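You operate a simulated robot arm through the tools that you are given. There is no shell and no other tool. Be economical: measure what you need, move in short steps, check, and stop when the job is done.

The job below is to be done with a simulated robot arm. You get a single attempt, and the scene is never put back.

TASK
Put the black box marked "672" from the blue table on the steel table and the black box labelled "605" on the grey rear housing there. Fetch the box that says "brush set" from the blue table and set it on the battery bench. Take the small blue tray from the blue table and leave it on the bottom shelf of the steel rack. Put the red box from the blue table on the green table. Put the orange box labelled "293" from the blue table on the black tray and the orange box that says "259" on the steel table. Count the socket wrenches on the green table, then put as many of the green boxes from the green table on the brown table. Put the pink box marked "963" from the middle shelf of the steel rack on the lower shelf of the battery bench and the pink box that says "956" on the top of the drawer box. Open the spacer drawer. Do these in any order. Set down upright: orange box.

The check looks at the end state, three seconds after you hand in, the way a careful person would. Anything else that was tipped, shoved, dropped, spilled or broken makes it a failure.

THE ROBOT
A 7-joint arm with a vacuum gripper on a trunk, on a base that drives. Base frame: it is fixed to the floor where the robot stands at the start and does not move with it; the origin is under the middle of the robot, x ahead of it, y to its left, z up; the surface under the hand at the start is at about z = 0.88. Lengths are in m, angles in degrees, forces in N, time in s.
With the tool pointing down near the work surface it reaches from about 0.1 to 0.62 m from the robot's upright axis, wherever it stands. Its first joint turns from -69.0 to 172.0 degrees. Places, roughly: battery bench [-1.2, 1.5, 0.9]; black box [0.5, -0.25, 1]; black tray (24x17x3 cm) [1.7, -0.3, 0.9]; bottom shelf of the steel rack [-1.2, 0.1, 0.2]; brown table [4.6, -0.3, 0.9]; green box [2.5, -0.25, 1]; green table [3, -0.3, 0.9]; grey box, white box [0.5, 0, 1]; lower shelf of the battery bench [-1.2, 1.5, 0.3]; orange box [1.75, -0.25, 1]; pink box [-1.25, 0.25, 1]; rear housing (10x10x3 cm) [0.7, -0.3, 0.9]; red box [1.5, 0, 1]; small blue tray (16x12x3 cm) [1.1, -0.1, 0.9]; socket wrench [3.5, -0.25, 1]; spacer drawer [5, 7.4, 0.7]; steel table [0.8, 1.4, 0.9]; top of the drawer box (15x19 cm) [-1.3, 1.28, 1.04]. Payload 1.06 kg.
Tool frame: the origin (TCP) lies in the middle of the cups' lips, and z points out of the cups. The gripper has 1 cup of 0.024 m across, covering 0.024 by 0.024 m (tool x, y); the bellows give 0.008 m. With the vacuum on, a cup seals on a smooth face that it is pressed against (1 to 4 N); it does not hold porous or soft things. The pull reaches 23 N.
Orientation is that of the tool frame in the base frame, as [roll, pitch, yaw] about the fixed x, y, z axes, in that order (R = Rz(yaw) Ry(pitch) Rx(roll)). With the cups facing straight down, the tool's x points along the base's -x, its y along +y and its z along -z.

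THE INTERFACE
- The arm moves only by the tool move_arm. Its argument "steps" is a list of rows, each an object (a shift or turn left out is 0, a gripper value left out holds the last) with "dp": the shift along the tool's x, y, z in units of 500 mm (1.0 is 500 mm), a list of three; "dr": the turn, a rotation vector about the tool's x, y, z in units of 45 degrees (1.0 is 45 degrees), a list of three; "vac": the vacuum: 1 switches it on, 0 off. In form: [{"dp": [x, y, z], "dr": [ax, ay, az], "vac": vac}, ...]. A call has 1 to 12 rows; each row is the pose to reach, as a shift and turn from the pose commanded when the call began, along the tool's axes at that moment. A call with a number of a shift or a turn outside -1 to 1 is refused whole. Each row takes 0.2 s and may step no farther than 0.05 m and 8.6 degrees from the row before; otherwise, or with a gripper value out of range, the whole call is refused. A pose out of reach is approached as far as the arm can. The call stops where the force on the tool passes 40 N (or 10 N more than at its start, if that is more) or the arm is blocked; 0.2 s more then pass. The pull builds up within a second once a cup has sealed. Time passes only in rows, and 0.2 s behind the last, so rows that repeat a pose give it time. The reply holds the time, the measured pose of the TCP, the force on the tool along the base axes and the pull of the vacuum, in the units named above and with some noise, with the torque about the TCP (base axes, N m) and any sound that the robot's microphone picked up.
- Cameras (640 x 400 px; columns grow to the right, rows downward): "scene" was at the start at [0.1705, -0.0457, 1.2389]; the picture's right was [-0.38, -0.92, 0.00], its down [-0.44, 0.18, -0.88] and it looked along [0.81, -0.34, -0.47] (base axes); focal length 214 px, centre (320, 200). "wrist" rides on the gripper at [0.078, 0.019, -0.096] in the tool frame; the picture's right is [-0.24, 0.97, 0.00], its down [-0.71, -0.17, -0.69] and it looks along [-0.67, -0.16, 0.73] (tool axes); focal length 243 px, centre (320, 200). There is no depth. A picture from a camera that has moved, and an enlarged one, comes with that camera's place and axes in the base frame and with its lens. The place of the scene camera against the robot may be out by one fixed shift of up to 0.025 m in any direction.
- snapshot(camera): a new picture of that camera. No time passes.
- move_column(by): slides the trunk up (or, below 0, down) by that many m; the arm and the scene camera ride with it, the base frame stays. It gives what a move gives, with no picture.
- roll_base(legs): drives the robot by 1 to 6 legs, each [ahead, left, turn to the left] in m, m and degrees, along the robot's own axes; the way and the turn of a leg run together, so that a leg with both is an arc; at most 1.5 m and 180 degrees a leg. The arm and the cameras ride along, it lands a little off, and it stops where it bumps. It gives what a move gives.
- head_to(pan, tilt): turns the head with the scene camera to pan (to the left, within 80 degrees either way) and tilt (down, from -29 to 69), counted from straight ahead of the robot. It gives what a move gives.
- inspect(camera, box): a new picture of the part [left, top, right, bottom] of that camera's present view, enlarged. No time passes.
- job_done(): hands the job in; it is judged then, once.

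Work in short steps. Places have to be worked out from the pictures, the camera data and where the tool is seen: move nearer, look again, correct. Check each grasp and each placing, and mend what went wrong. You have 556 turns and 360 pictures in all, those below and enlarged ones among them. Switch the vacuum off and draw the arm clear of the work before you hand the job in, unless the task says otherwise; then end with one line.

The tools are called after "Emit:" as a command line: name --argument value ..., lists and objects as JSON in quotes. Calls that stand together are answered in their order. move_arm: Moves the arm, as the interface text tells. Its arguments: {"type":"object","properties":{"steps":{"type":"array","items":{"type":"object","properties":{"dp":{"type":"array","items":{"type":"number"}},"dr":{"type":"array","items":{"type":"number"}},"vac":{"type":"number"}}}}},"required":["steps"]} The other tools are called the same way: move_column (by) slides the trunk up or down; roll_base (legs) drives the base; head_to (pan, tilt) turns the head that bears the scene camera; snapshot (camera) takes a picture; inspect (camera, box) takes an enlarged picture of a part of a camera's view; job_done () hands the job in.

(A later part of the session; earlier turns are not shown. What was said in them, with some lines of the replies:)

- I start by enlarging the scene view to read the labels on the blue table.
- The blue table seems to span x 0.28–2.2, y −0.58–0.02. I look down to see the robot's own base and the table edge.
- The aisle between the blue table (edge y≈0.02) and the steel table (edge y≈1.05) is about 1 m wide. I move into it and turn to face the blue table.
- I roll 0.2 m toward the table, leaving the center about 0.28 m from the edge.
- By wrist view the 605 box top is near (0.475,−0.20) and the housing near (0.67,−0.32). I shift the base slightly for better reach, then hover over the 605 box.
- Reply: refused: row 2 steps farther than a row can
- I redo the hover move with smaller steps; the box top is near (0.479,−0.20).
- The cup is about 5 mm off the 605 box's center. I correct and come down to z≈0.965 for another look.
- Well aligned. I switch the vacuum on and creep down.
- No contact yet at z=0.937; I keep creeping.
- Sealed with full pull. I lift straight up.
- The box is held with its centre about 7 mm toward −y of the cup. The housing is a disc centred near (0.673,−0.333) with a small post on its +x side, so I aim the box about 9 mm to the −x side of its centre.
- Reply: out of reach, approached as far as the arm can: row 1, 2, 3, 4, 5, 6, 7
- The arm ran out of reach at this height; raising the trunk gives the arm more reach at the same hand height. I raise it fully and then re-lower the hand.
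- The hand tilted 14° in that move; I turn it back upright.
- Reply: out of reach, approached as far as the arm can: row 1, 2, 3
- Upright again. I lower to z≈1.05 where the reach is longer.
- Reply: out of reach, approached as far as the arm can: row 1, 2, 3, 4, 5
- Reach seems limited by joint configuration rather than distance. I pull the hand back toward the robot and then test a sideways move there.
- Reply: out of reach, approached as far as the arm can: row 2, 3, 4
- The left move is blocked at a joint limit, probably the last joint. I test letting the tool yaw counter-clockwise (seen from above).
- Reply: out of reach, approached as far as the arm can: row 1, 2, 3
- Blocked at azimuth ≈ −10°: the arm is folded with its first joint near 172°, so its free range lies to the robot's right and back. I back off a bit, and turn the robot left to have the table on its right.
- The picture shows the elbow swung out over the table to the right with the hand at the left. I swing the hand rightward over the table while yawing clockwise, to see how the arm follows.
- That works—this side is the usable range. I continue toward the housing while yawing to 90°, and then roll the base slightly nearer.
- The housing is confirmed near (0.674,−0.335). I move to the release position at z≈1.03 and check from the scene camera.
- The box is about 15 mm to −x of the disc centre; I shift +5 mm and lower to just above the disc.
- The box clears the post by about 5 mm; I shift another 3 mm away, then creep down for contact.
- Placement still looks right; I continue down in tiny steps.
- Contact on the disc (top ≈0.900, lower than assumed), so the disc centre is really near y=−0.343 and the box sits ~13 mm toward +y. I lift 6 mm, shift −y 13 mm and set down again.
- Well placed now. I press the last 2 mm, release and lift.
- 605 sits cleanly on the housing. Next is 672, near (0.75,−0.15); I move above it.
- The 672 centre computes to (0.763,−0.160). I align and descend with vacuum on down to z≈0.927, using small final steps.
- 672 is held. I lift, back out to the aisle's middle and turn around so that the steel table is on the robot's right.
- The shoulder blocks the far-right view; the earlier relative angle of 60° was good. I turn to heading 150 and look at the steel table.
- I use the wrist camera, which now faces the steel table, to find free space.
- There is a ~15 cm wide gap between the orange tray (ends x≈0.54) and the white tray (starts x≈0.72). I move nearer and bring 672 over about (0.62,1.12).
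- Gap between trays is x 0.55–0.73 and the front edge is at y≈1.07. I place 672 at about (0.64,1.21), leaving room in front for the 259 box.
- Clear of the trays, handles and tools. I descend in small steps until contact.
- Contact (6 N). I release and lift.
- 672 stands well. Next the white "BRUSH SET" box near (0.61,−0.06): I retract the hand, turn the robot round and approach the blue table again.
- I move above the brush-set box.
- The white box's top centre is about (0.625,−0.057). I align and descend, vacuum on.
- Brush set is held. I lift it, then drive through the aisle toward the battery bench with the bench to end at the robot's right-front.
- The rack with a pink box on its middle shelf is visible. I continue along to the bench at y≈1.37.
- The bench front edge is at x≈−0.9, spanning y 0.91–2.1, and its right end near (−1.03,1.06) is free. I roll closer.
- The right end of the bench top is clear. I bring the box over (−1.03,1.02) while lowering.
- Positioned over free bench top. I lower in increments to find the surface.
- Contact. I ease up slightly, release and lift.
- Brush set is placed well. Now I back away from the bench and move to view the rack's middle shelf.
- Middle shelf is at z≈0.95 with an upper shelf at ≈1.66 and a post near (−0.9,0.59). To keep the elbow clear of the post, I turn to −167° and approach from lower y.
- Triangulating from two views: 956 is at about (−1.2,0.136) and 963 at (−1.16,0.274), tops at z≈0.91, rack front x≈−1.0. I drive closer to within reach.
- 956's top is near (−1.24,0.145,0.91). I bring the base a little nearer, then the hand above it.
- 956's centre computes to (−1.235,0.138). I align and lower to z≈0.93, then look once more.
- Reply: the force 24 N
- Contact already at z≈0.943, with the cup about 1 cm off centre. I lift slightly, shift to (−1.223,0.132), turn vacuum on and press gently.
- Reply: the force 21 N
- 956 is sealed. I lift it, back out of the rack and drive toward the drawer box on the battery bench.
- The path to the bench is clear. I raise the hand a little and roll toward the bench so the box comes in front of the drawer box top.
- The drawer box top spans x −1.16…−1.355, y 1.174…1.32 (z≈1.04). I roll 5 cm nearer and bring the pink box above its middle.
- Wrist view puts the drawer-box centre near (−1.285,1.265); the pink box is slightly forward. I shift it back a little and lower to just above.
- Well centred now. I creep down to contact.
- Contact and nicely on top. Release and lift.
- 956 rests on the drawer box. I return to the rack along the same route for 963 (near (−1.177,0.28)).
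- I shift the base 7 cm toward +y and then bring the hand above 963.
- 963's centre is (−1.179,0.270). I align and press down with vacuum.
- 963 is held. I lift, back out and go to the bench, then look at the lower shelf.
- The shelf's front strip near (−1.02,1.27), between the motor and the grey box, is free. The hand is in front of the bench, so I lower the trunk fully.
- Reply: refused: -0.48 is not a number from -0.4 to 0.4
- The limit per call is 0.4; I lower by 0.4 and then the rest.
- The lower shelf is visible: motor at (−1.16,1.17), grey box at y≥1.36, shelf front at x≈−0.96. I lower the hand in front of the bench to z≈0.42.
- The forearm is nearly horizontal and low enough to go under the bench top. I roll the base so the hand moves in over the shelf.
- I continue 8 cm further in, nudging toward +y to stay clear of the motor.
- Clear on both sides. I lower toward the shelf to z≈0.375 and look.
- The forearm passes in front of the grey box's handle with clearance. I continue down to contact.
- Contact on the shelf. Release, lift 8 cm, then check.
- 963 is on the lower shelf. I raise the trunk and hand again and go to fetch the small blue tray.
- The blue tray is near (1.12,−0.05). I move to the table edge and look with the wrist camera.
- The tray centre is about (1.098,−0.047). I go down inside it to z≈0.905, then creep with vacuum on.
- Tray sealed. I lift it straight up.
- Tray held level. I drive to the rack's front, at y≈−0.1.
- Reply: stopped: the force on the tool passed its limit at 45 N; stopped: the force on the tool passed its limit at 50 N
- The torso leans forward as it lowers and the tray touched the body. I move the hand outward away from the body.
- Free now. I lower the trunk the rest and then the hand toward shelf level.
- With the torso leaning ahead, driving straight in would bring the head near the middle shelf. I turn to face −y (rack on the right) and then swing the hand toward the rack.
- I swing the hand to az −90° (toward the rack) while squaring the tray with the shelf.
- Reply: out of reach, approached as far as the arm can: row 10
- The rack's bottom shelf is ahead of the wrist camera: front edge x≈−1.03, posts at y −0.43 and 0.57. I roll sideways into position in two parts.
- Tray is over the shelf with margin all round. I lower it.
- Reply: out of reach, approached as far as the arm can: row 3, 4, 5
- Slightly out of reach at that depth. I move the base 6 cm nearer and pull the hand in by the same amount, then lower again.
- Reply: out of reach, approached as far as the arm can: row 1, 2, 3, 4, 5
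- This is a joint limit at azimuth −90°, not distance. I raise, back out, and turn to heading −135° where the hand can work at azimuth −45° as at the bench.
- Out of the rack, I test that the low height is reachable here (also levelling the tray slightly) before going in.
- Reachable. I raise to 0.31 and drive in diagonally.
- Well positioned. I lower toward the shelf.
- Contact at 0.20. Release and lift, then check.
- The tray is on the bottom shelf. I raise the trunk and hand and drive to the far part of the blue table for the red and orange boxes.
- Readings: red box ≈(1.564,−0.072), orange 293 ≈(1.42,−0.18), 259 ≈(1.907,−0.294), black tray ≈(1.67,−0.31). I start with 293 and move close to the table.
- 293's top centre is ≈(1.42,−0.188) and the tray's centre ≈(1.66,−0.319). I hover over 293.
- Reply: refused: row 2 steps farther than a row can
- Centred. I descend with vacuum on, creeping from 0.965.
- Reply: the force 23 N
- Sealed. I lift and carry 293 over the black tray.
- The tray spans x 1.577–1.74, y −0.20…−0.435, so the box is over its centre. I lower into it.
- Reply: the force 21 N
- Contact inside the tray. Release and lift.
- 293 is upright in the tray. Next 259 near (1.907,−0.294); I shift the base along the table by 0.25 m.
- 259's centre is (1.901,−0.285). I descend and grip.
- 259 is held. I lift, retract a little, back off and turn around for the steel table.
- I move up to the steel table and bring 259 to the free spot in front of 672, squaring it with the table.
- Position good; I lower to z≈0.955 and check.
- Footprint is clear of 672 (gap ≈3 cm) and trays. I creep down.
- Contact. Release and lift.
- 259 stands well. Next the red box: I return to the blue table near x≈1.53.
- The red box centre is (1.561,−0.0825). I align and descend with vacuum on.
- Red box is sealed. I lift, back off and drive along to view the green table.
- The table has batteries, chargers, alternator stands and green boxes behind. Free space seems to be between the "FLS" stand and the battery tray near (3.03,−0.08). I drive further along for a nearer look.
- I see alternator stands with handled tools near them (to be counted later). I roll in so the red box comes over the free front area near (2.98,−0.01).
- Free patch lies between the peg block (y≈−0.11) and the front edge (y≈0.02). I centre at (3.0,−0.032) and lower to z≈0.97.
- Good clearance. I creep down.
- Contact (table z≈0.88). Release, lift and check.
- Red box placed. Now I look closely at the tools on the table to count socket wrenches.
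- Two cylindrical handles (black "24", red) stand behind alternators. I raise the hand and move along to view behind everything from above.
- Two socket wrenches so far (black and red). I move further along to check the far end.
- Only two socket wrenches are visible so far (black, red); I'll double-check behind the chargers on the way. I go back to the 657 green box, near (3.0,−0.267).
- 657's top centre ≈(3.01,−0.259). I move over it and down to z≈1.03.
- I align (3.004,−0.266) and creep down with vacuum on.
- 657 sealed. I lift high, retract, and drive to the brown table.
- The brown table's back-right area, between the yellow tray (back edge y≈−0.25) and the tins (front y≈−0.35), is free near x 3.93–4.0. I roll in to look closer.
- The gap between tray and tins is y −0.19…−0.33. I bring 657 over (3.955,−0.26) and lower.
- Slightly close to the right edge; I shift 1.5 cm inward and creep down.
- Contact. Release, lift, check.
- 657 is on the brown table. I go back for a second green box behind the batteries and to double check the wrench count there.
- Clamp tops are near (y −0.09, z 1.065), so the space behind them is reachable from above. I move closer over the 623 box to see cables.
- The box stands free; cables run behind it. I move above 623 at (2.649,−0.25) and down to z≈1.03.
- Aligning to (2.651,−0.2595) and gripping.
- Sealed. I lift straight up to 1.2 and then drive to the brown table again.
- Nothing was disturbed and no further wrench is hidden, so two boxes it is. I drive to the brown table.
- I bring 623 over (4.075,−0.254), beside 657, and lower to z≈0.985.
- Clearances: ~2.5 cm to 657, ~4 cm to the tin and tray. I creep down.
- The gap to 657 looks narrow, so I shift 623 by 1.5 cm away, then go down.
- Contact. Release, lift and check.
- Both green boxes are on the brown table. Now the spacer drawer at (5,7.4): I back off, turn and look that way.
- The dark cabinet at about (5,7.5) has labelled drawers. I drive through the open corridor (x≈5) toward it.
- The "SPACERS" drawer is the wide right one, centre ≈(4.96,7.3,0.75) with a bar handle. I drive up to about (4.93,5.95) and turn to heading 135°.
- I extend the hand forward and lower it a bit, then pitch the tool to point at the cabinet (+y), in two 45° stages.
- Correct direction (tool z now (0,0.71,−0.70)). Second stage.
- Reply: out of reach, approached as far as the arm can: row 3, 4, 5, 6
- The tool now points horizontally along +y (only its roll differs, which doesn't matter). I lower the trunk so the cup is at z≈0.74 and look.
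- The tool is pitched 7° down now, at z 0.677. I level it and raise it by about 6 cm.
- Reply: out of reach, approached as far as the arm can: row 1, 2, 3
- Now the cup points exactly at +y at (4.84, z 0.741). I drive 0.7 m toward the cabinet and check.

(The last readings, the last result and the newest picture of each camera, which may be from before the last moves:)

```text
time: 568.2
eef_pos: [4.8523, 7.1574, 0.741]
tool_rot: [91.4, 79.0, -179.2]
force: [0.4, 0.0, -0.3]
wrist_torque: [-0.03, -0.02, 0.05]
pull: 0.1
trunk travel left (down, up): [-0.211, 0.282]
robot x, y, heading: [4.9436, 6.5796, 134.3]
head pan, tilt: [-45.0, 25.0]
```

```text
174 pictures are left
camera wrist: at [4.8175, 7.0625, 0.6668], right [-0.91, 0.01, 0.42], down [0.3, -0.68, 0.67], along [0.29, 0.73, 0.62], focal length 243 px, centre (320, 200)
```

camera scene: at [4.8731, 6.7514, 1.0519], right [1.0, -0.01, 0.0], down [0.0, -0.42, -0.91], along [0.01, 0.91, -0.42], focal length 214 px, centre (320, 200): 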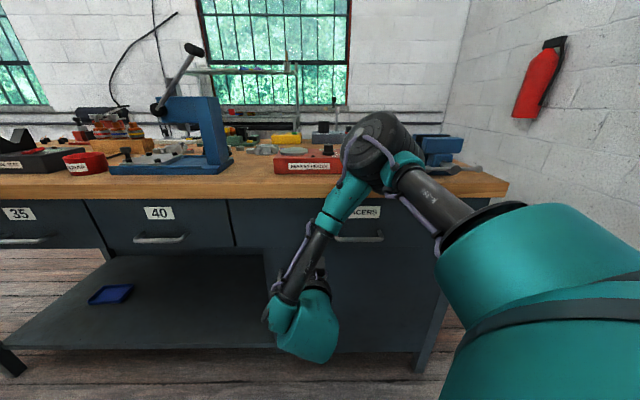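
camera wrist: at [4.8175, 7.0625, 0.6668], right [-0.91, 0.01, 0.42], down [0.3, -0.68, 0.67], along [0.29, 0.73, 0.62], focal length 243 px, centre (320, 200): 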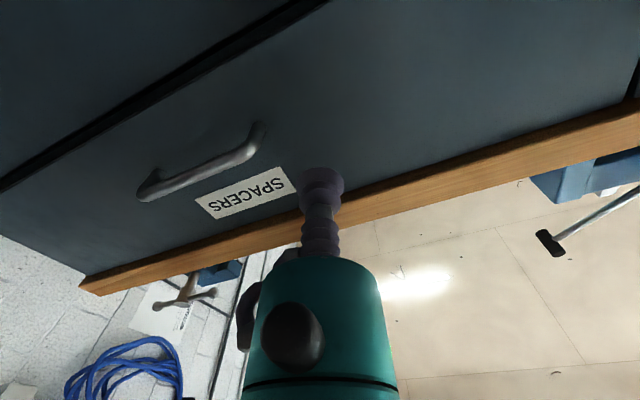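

The cup axis hits the drawer face about 6 cm beside the handle — good. I roll 8 cm closer.

Emit:
roll_base --legs '[[0.05, -0.055, 0]]'

Emit:
snapshot --camera "wrist"

```text
time: 569.3
eef_pos: [4.8567, 7.2314, 0.7413]
tool_rot: [91.4, 79.0, -179.2]
force: [0.0, 0.0, 0.6]
wrist_torque: [0.01, -0.04, -0.05]
pull: 0.1
trunk travel left (down, up): [-0.211, 0.282]
robot x, y, heading: [4.9513, 6.6575, 134.5]
head pan, tilt: [-45.0, 25.0]
```

```text
173 pictures are left
camera wrist: at [4.8219, 7.1363, 0.6668], right [-0.91, 0.01, 0.42], down [0.3, -0.68, 0.67], along [0.29, 0.73, 0.62], focal length 243 px, centre (320, 200)
```

wrist: 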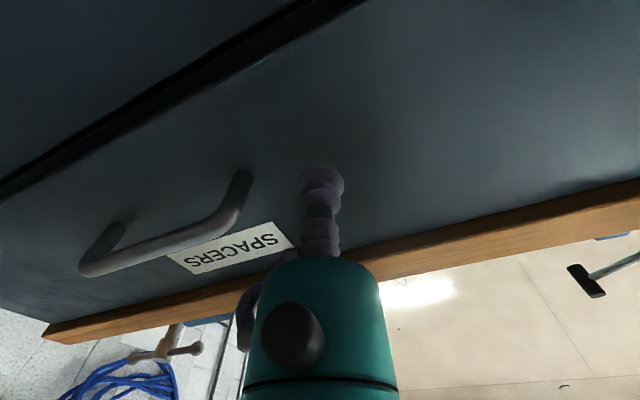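

Triangulation gives the drawer face at y≈7.256, 2.5 cm ahead. I advance the cup with vacuum on in small steps.

Emit:
move_arm --steps '[{"dp": [0, 0, 0.02], "vac": 1}, {"dp": [0, 0, 0.036]}, {"dp": [0, 0, 0.044]}, {"dp": [0, 0, 0.05]}, {"dp": [0, 0, 0.05]}]'

```text
time: 570.5
eef_pos: [4.8565, 7.2557, 0.7414]
tool_rot: [91.2, 78.9, -179.3]
force: [0.4, 1.5, 2.5]
wrist_torque: [0.01, 0.13, 0.1]
pull: 22.9
trunk travel left (down, up): [-0.211, 0.282]
robot x, y, heading: [4.9527, 6.6538, 134.5]
head pan, tilt: [-45.0, 25.0]
```

Sealed on the drawer front. I pull back gently with the arm.

Emit:
move_arm --steps '[{"dp": [0, 0, -0.01]}, {"dp": [0, 0, -0.02]}, {"dp": [0, 0, -0.03]}, {"dp": [0, 0, -0.04]}, {"dp": [0, 0, -0.05]}, {"dp": [0, 0, -0.06]}]'

```text
time: 571.9
eef_pos: [4.8574, 7.2316, 0.7413]
tool_rot: [91.4, 79.1, -179.1]
force: [0.6, -0.6, 0.8]
wrist_torque: [0.05, 0.05, 0.06]
pull: 22.7
out of reach, approached as far as the arm can: row 6
trunk travel left (down, up): [-0.211, 0.282]
robot x, y, heading: [4.9489, 6.6538, 134.6]
head pan, tilt: [-45.0, 25.0]
```

Still sealed after 2.4 cm, so the drawer is coming. I pull further by rolling the base back.

Emit:
roll_base --legs '[[-0.0713, 0.07, 0]]'

Emit:
snapshot --camera "scene"

Emit:
snapshot --camera "wrist"

```text
time: 573.2
eef_pos: [4.8563, 7.1337, 0.7406]
tool_rot: [91.2, 78.9, -179.2]
force: [-0.4, 2.2, -4.4]
wrist_torque: [0.01, -0.15, 0.0]
pull: 22.8
trunk travel left (down, up): [-0.211, 0.282]
robot x, y, heading: [4.9498, 6.5578, 134.6]
head pan, tilt: [-45.0, 25.0]
```

```text
172 pictures are left
camera scene: at [4.8782, 6.7273, 1.0518], right [1.0, -0.01, 0.0], down [0.0, -0.42, -0.91], along [0.01, 0.91, -0.42], focal length 214 px, centre (320, 200)
```

scene: 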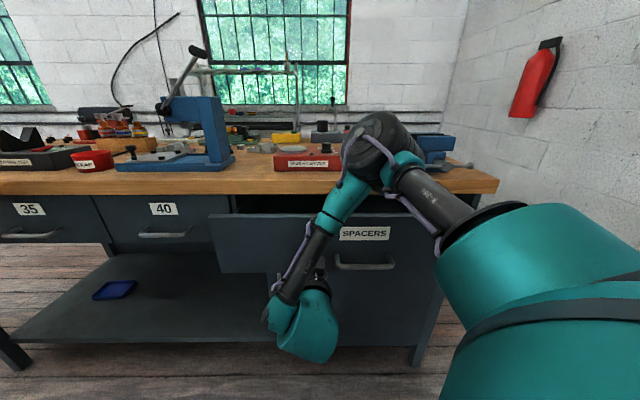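

```text
171 pictures are left
camera wrist: at [4.8221, 7.0384, 0.6667], right [-0.91, 0.01, 0.42], down [0.3, -0.68, 0.67], along [0.29, 0.73, 0.62], focal length 243 px, centre (320, 200)
```

wrist: 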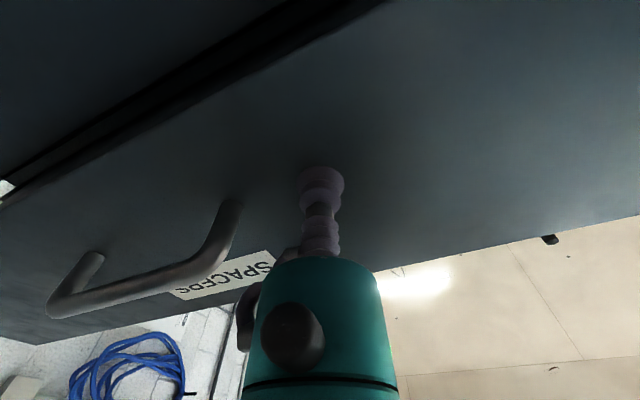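

The drawer is sliding open (≈12 cm). I pull another 14 cm.

Emit:
roll_base --legs '[[-0.1, 0.098, 0]]'

Emit:
snapshot --camera "scene"

```text
time: 574.7
eef_pos: [4.8549, 6.9922, 0.7407]
tool_rot: [91.0, 79.1, -179.3]
force: [8.2, 2.2, -5.4]
wrist_torque: [0.05, -0.03, 0.02]
pull: 22.8
trunk travel left (down, up): [-0.211, 0.282]
robot x, y, heading: [4.951, 6.4205, 134.7]
head pan, tilt: [-45.0, 25.0]
```

```text
170 pictures are left
camera scene: at [4.8786, 6.5862, 1.0519], right [1.0, -0.01, 0.0], down [0.0, -0.42, -0.91], along [0.01, 0.91, -0.42], focal length 214 px, centre (320, 200)
```

scene: 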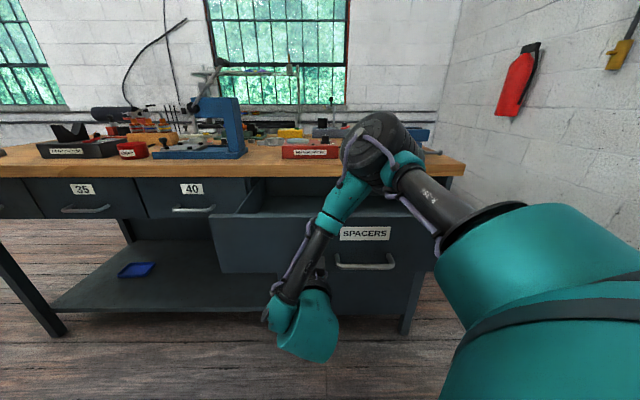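

The drawer is open by ~26 cm. I release and back away.

Emit:
move_arm --steps '[{"dp": [0, 0, 0], "vac": 0}, {"dp": [0, 0, 0]}, {"dp": [0, 0, 0]}, {"dp": [0, 0, 0]}]'

Emit:
roll_base --legs '[[-0.25, 0.245, 0]]'

Emit:
snapshot --camera "scene"

```text
time: 575.7
eef_pos: [4.8547, 6.9925, 0.7415]
tool_rot: [91.0, 79.1, -179.4]
force: [-0.2, 0.6, -0.9]
wrist_torque: [0.02, 0.02, 0.0]
pull: 0.1
trunk travel left (down, up): [-0.211, 0.282]
robot x, y, heading: [4.9505, 6.4163, 134.5]
head pan, tilt: [-45.0, 25.0]
```

```text
time: 578.5
eef_pos: [4.8582, 6.6491, 0.7409]
tool_rot: [91.1, 79.0, -179.6]
force: [-0.8, 0.9, 0.0]
wrist_torque: [0.01, -0.04, 0.01]
pull: 0.0
trunk travel left (down, up): [-0.211, 0.282]
robot x, y, heading: [4.9522, 6.0728, 134.4]
head pan, tilt: [-45.0, 25.0]
```

```text
169 pictures are left
camera scene: at [4.8798, 6.2422, 1.0519], right [1.0, -0.01, 0.0], down [0.0, -0.42, -0.91], along [0.01, 0.91, -0.42], focal length 214 px, centre (320, 200)
```

scene: 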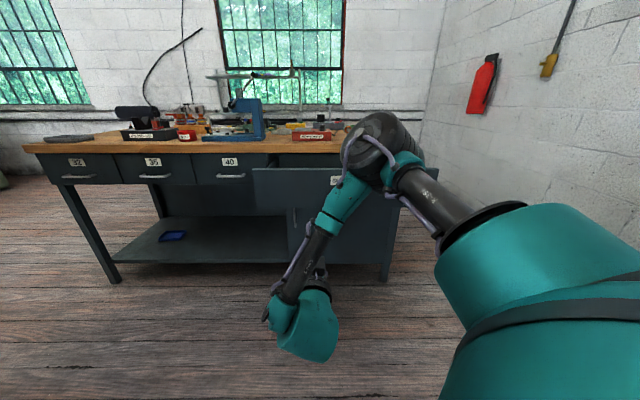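

All placements are done and the drawer is open. As a final check on the wrench count I drive back for one more careful look at the green table.

Emit:
move_column --by 0.28

Emit:
roll_base --legs '[[-0.2, 0.2, 0], [0, 0, -179], [0.99, -0.99, 0], [0.99, -0.99, 0], [0.9, -0.9, 0], [-0.5, -1.15, 0]]'

Emit:
head_to --pan -38 --tilt 20

Emit:
snapshot --camera "scene"

```text
time: 581.3
eef_pos: [4.8574, 6.6497, 1.0213]
tool_rot: [91.1, 79.1, -179.4]
force: [0.4, 0.5, 0.4]
wrist_torque: [0.03, -0.01, 0.0]
pull: 0.1
trunk travel left (down, up): [-0.491, 0.002]
robot x, y, heading: [4.9484, 6.0757, 134.5]
head pan, tilt: [-45.0, 25.0]
```

```text
time: 626.5
eef_pos: [3.783, 0.6667, 1.0223]
tool_rot: [91.0, 78.9, 1.2]
force: [-0.3, -1.0, 0.5]
wrist_torque: [0.03, 0.01, 0.02]
pull: 0.0
trunk travel left (down, up): [-0.491, 0.002]
robot x, y, heading: [3.6814, 1.2442, -44.6]
head pan, tilt: [-45.0, 25.0]
```

```text
time: 627.2
eef_pos: [3.7814, 0.667, 1.0229]
tool_rot: [90.7, 79.1, 1.2]
force: [-0.4, 0.4, -0.2]
wrist_torque: [0.0, -0.02, -0.01]
pull: 0.0
trunk travel left (down, up): [-0.491, 0.002]
robot x, y, heading: [3.6834, 1.2396, -44.2]
head pan, tilt: [-38.0, 20.0]
```

```text
168 pictures are left
camera scene: at [3.705, 1.1358, 1.3534], right [-0.99, -0.13, 0.0], down [-0.04, 0.34, -0.94], along [0.12, -0.93, -0.34], focal length 214 px, centre (320, 200)
```

scene: 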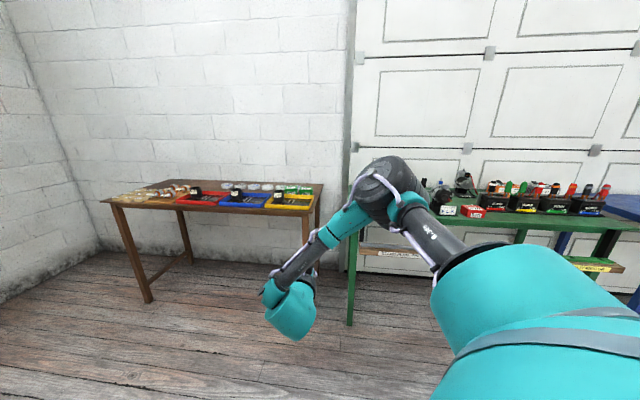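

The arm blocks the view, so I turn so that the table lies to the robot's left-front.

Emit:
roll_base --legs '[[0, 0, -86]]'

Emit:
roll_base --legs '[[0.45, 0.1, 0]]'

Emit:
head_to --pan 40 --tilt 28

Emit:
snapshot --camera "scene"

```text
time: 631.2
eef_pos: [3.1145, 1.0938, 1.0211]
tool_rot: [90.8, 79.1, -84.3]
force: [0.2, -0.3, -0.2]
wrist_torque: [0.01, 0.0, 0.02]
pull: 0.0
trunk travel left (down, up): [-0.491, 0.002]
robot x, y, heading: [3.6806, 1.2403, -130.2]
head pan, tilt: [-38.0, 20.0]
```

```text
time: 634.0
eef_pos: [2.9025, 0.6867, 1.022]
tool_rot: [90.9, 79.1, -84.2]
force: [0.0, 0.4, 0.7]
wrist_torque: [0.03, -0.03, -0.04]
pull: 0.2
trunk travel left (down, up): [-0.491, 0.002]
robot x, y, heading: [3.4661, 0.8383, -130.1]
head pan, tilt: [-38.0, 20.0]
```

```text
time: 635.5
eef_pos: [2.903, 0.6868, 1.0216]
tool_rot: [90.9, 79.0, -84.3]
force: [-0.5, 0.3, 0.5]
wrist_torque: [-0.01, -0.04, 0.02]
pull: 0.1
trunk travel left (down, up): [-0.491, 0.002]
robot x, y, heading: [3.4641, 0.8336, -130.2]
head pan, tilt: [40.0, 28.0]
```

```text
167 pictures are left
camera scene: at [3.4771, 0.731, 1.3405], right [-1.0, 0.0, 0.0], down [0.0, 0.47, -0.88], along [0.0, -0.88, -0.47], focal length 214 px, centre (320, 200)
```

scene: 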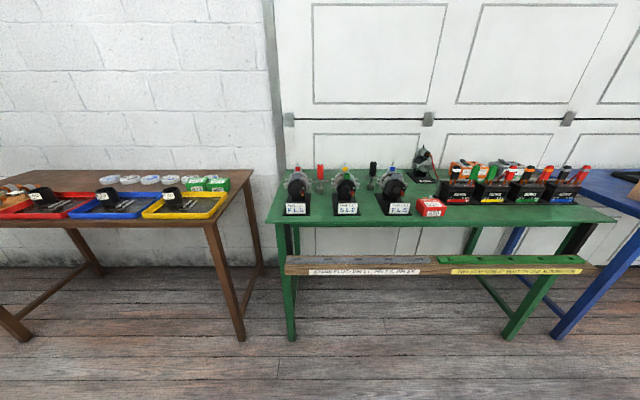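

Emit:
inspect --camera "scene" --box '[265, 140, 445, 225]'

Emit:
inspect --camera "scene" --box '[400, 140, 620, 225]'

Emit:
inspect --camera "scene" --box '[0, 160, 260, 240]'

```text
3.56 times, centred on (355, 182) of scene
camera zoom: at [3.4771, 0.731, 1.3405], right [-1.0, 0.0, 0.0], down [0.0, 0.47, -0.88], along [0.0, -0.88, -0.47], focal length 763 px, centre (196, 262)
```

zoom: 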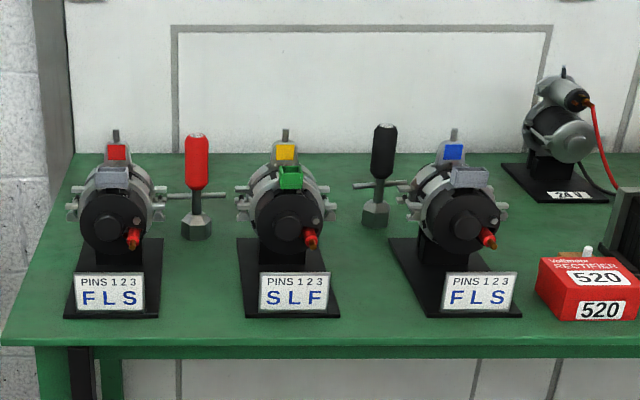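

```text
2.91 times, centred on (510, 182) of scene
camera zoom: at [3.4771, 0.731, 1.3405], right [-1.0, 0.0, 0.0], down [0.0, 0.47, -0.88], along [0.0, -0.88, -0.47], focal length 624 px, centre (-233, 251)
```

zoom: 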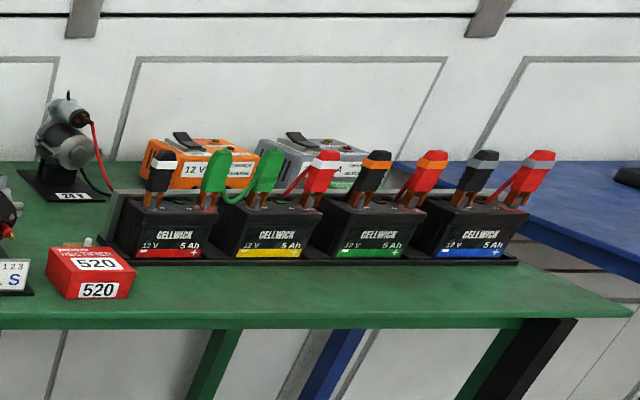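

```text
2.46 times, centred on (130, 200) of scene
camera zoom: at [3.4771, 0.731, 1.3405], right [-1.0, 0.0, 0.0], down [0.0, 0.47, -0.88], along [0.0, -0.88, -0.47], focal length 528 px, centre (788, 200)
```

zoom: 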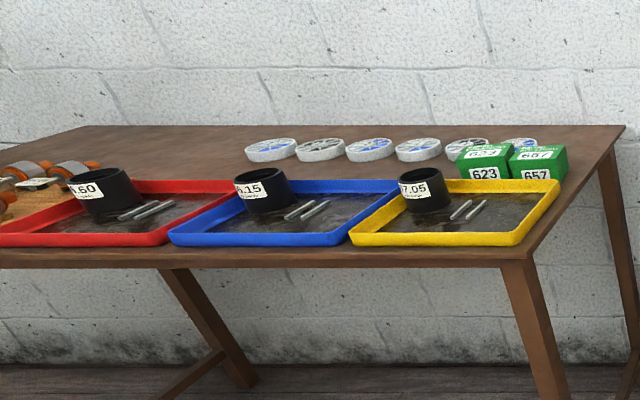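

Exactly two socket wrenches (red and black) are confirmed, with two green boxes on the brown table. The vacuum is off and the arm is clear, so I hand in.

Emit:
job_done

```text
The job is handed in.
```

I finished every item and handed the job in; I counted two socket wrenches on the green table, so I put two green boxes (657 and 623) on the brown table.
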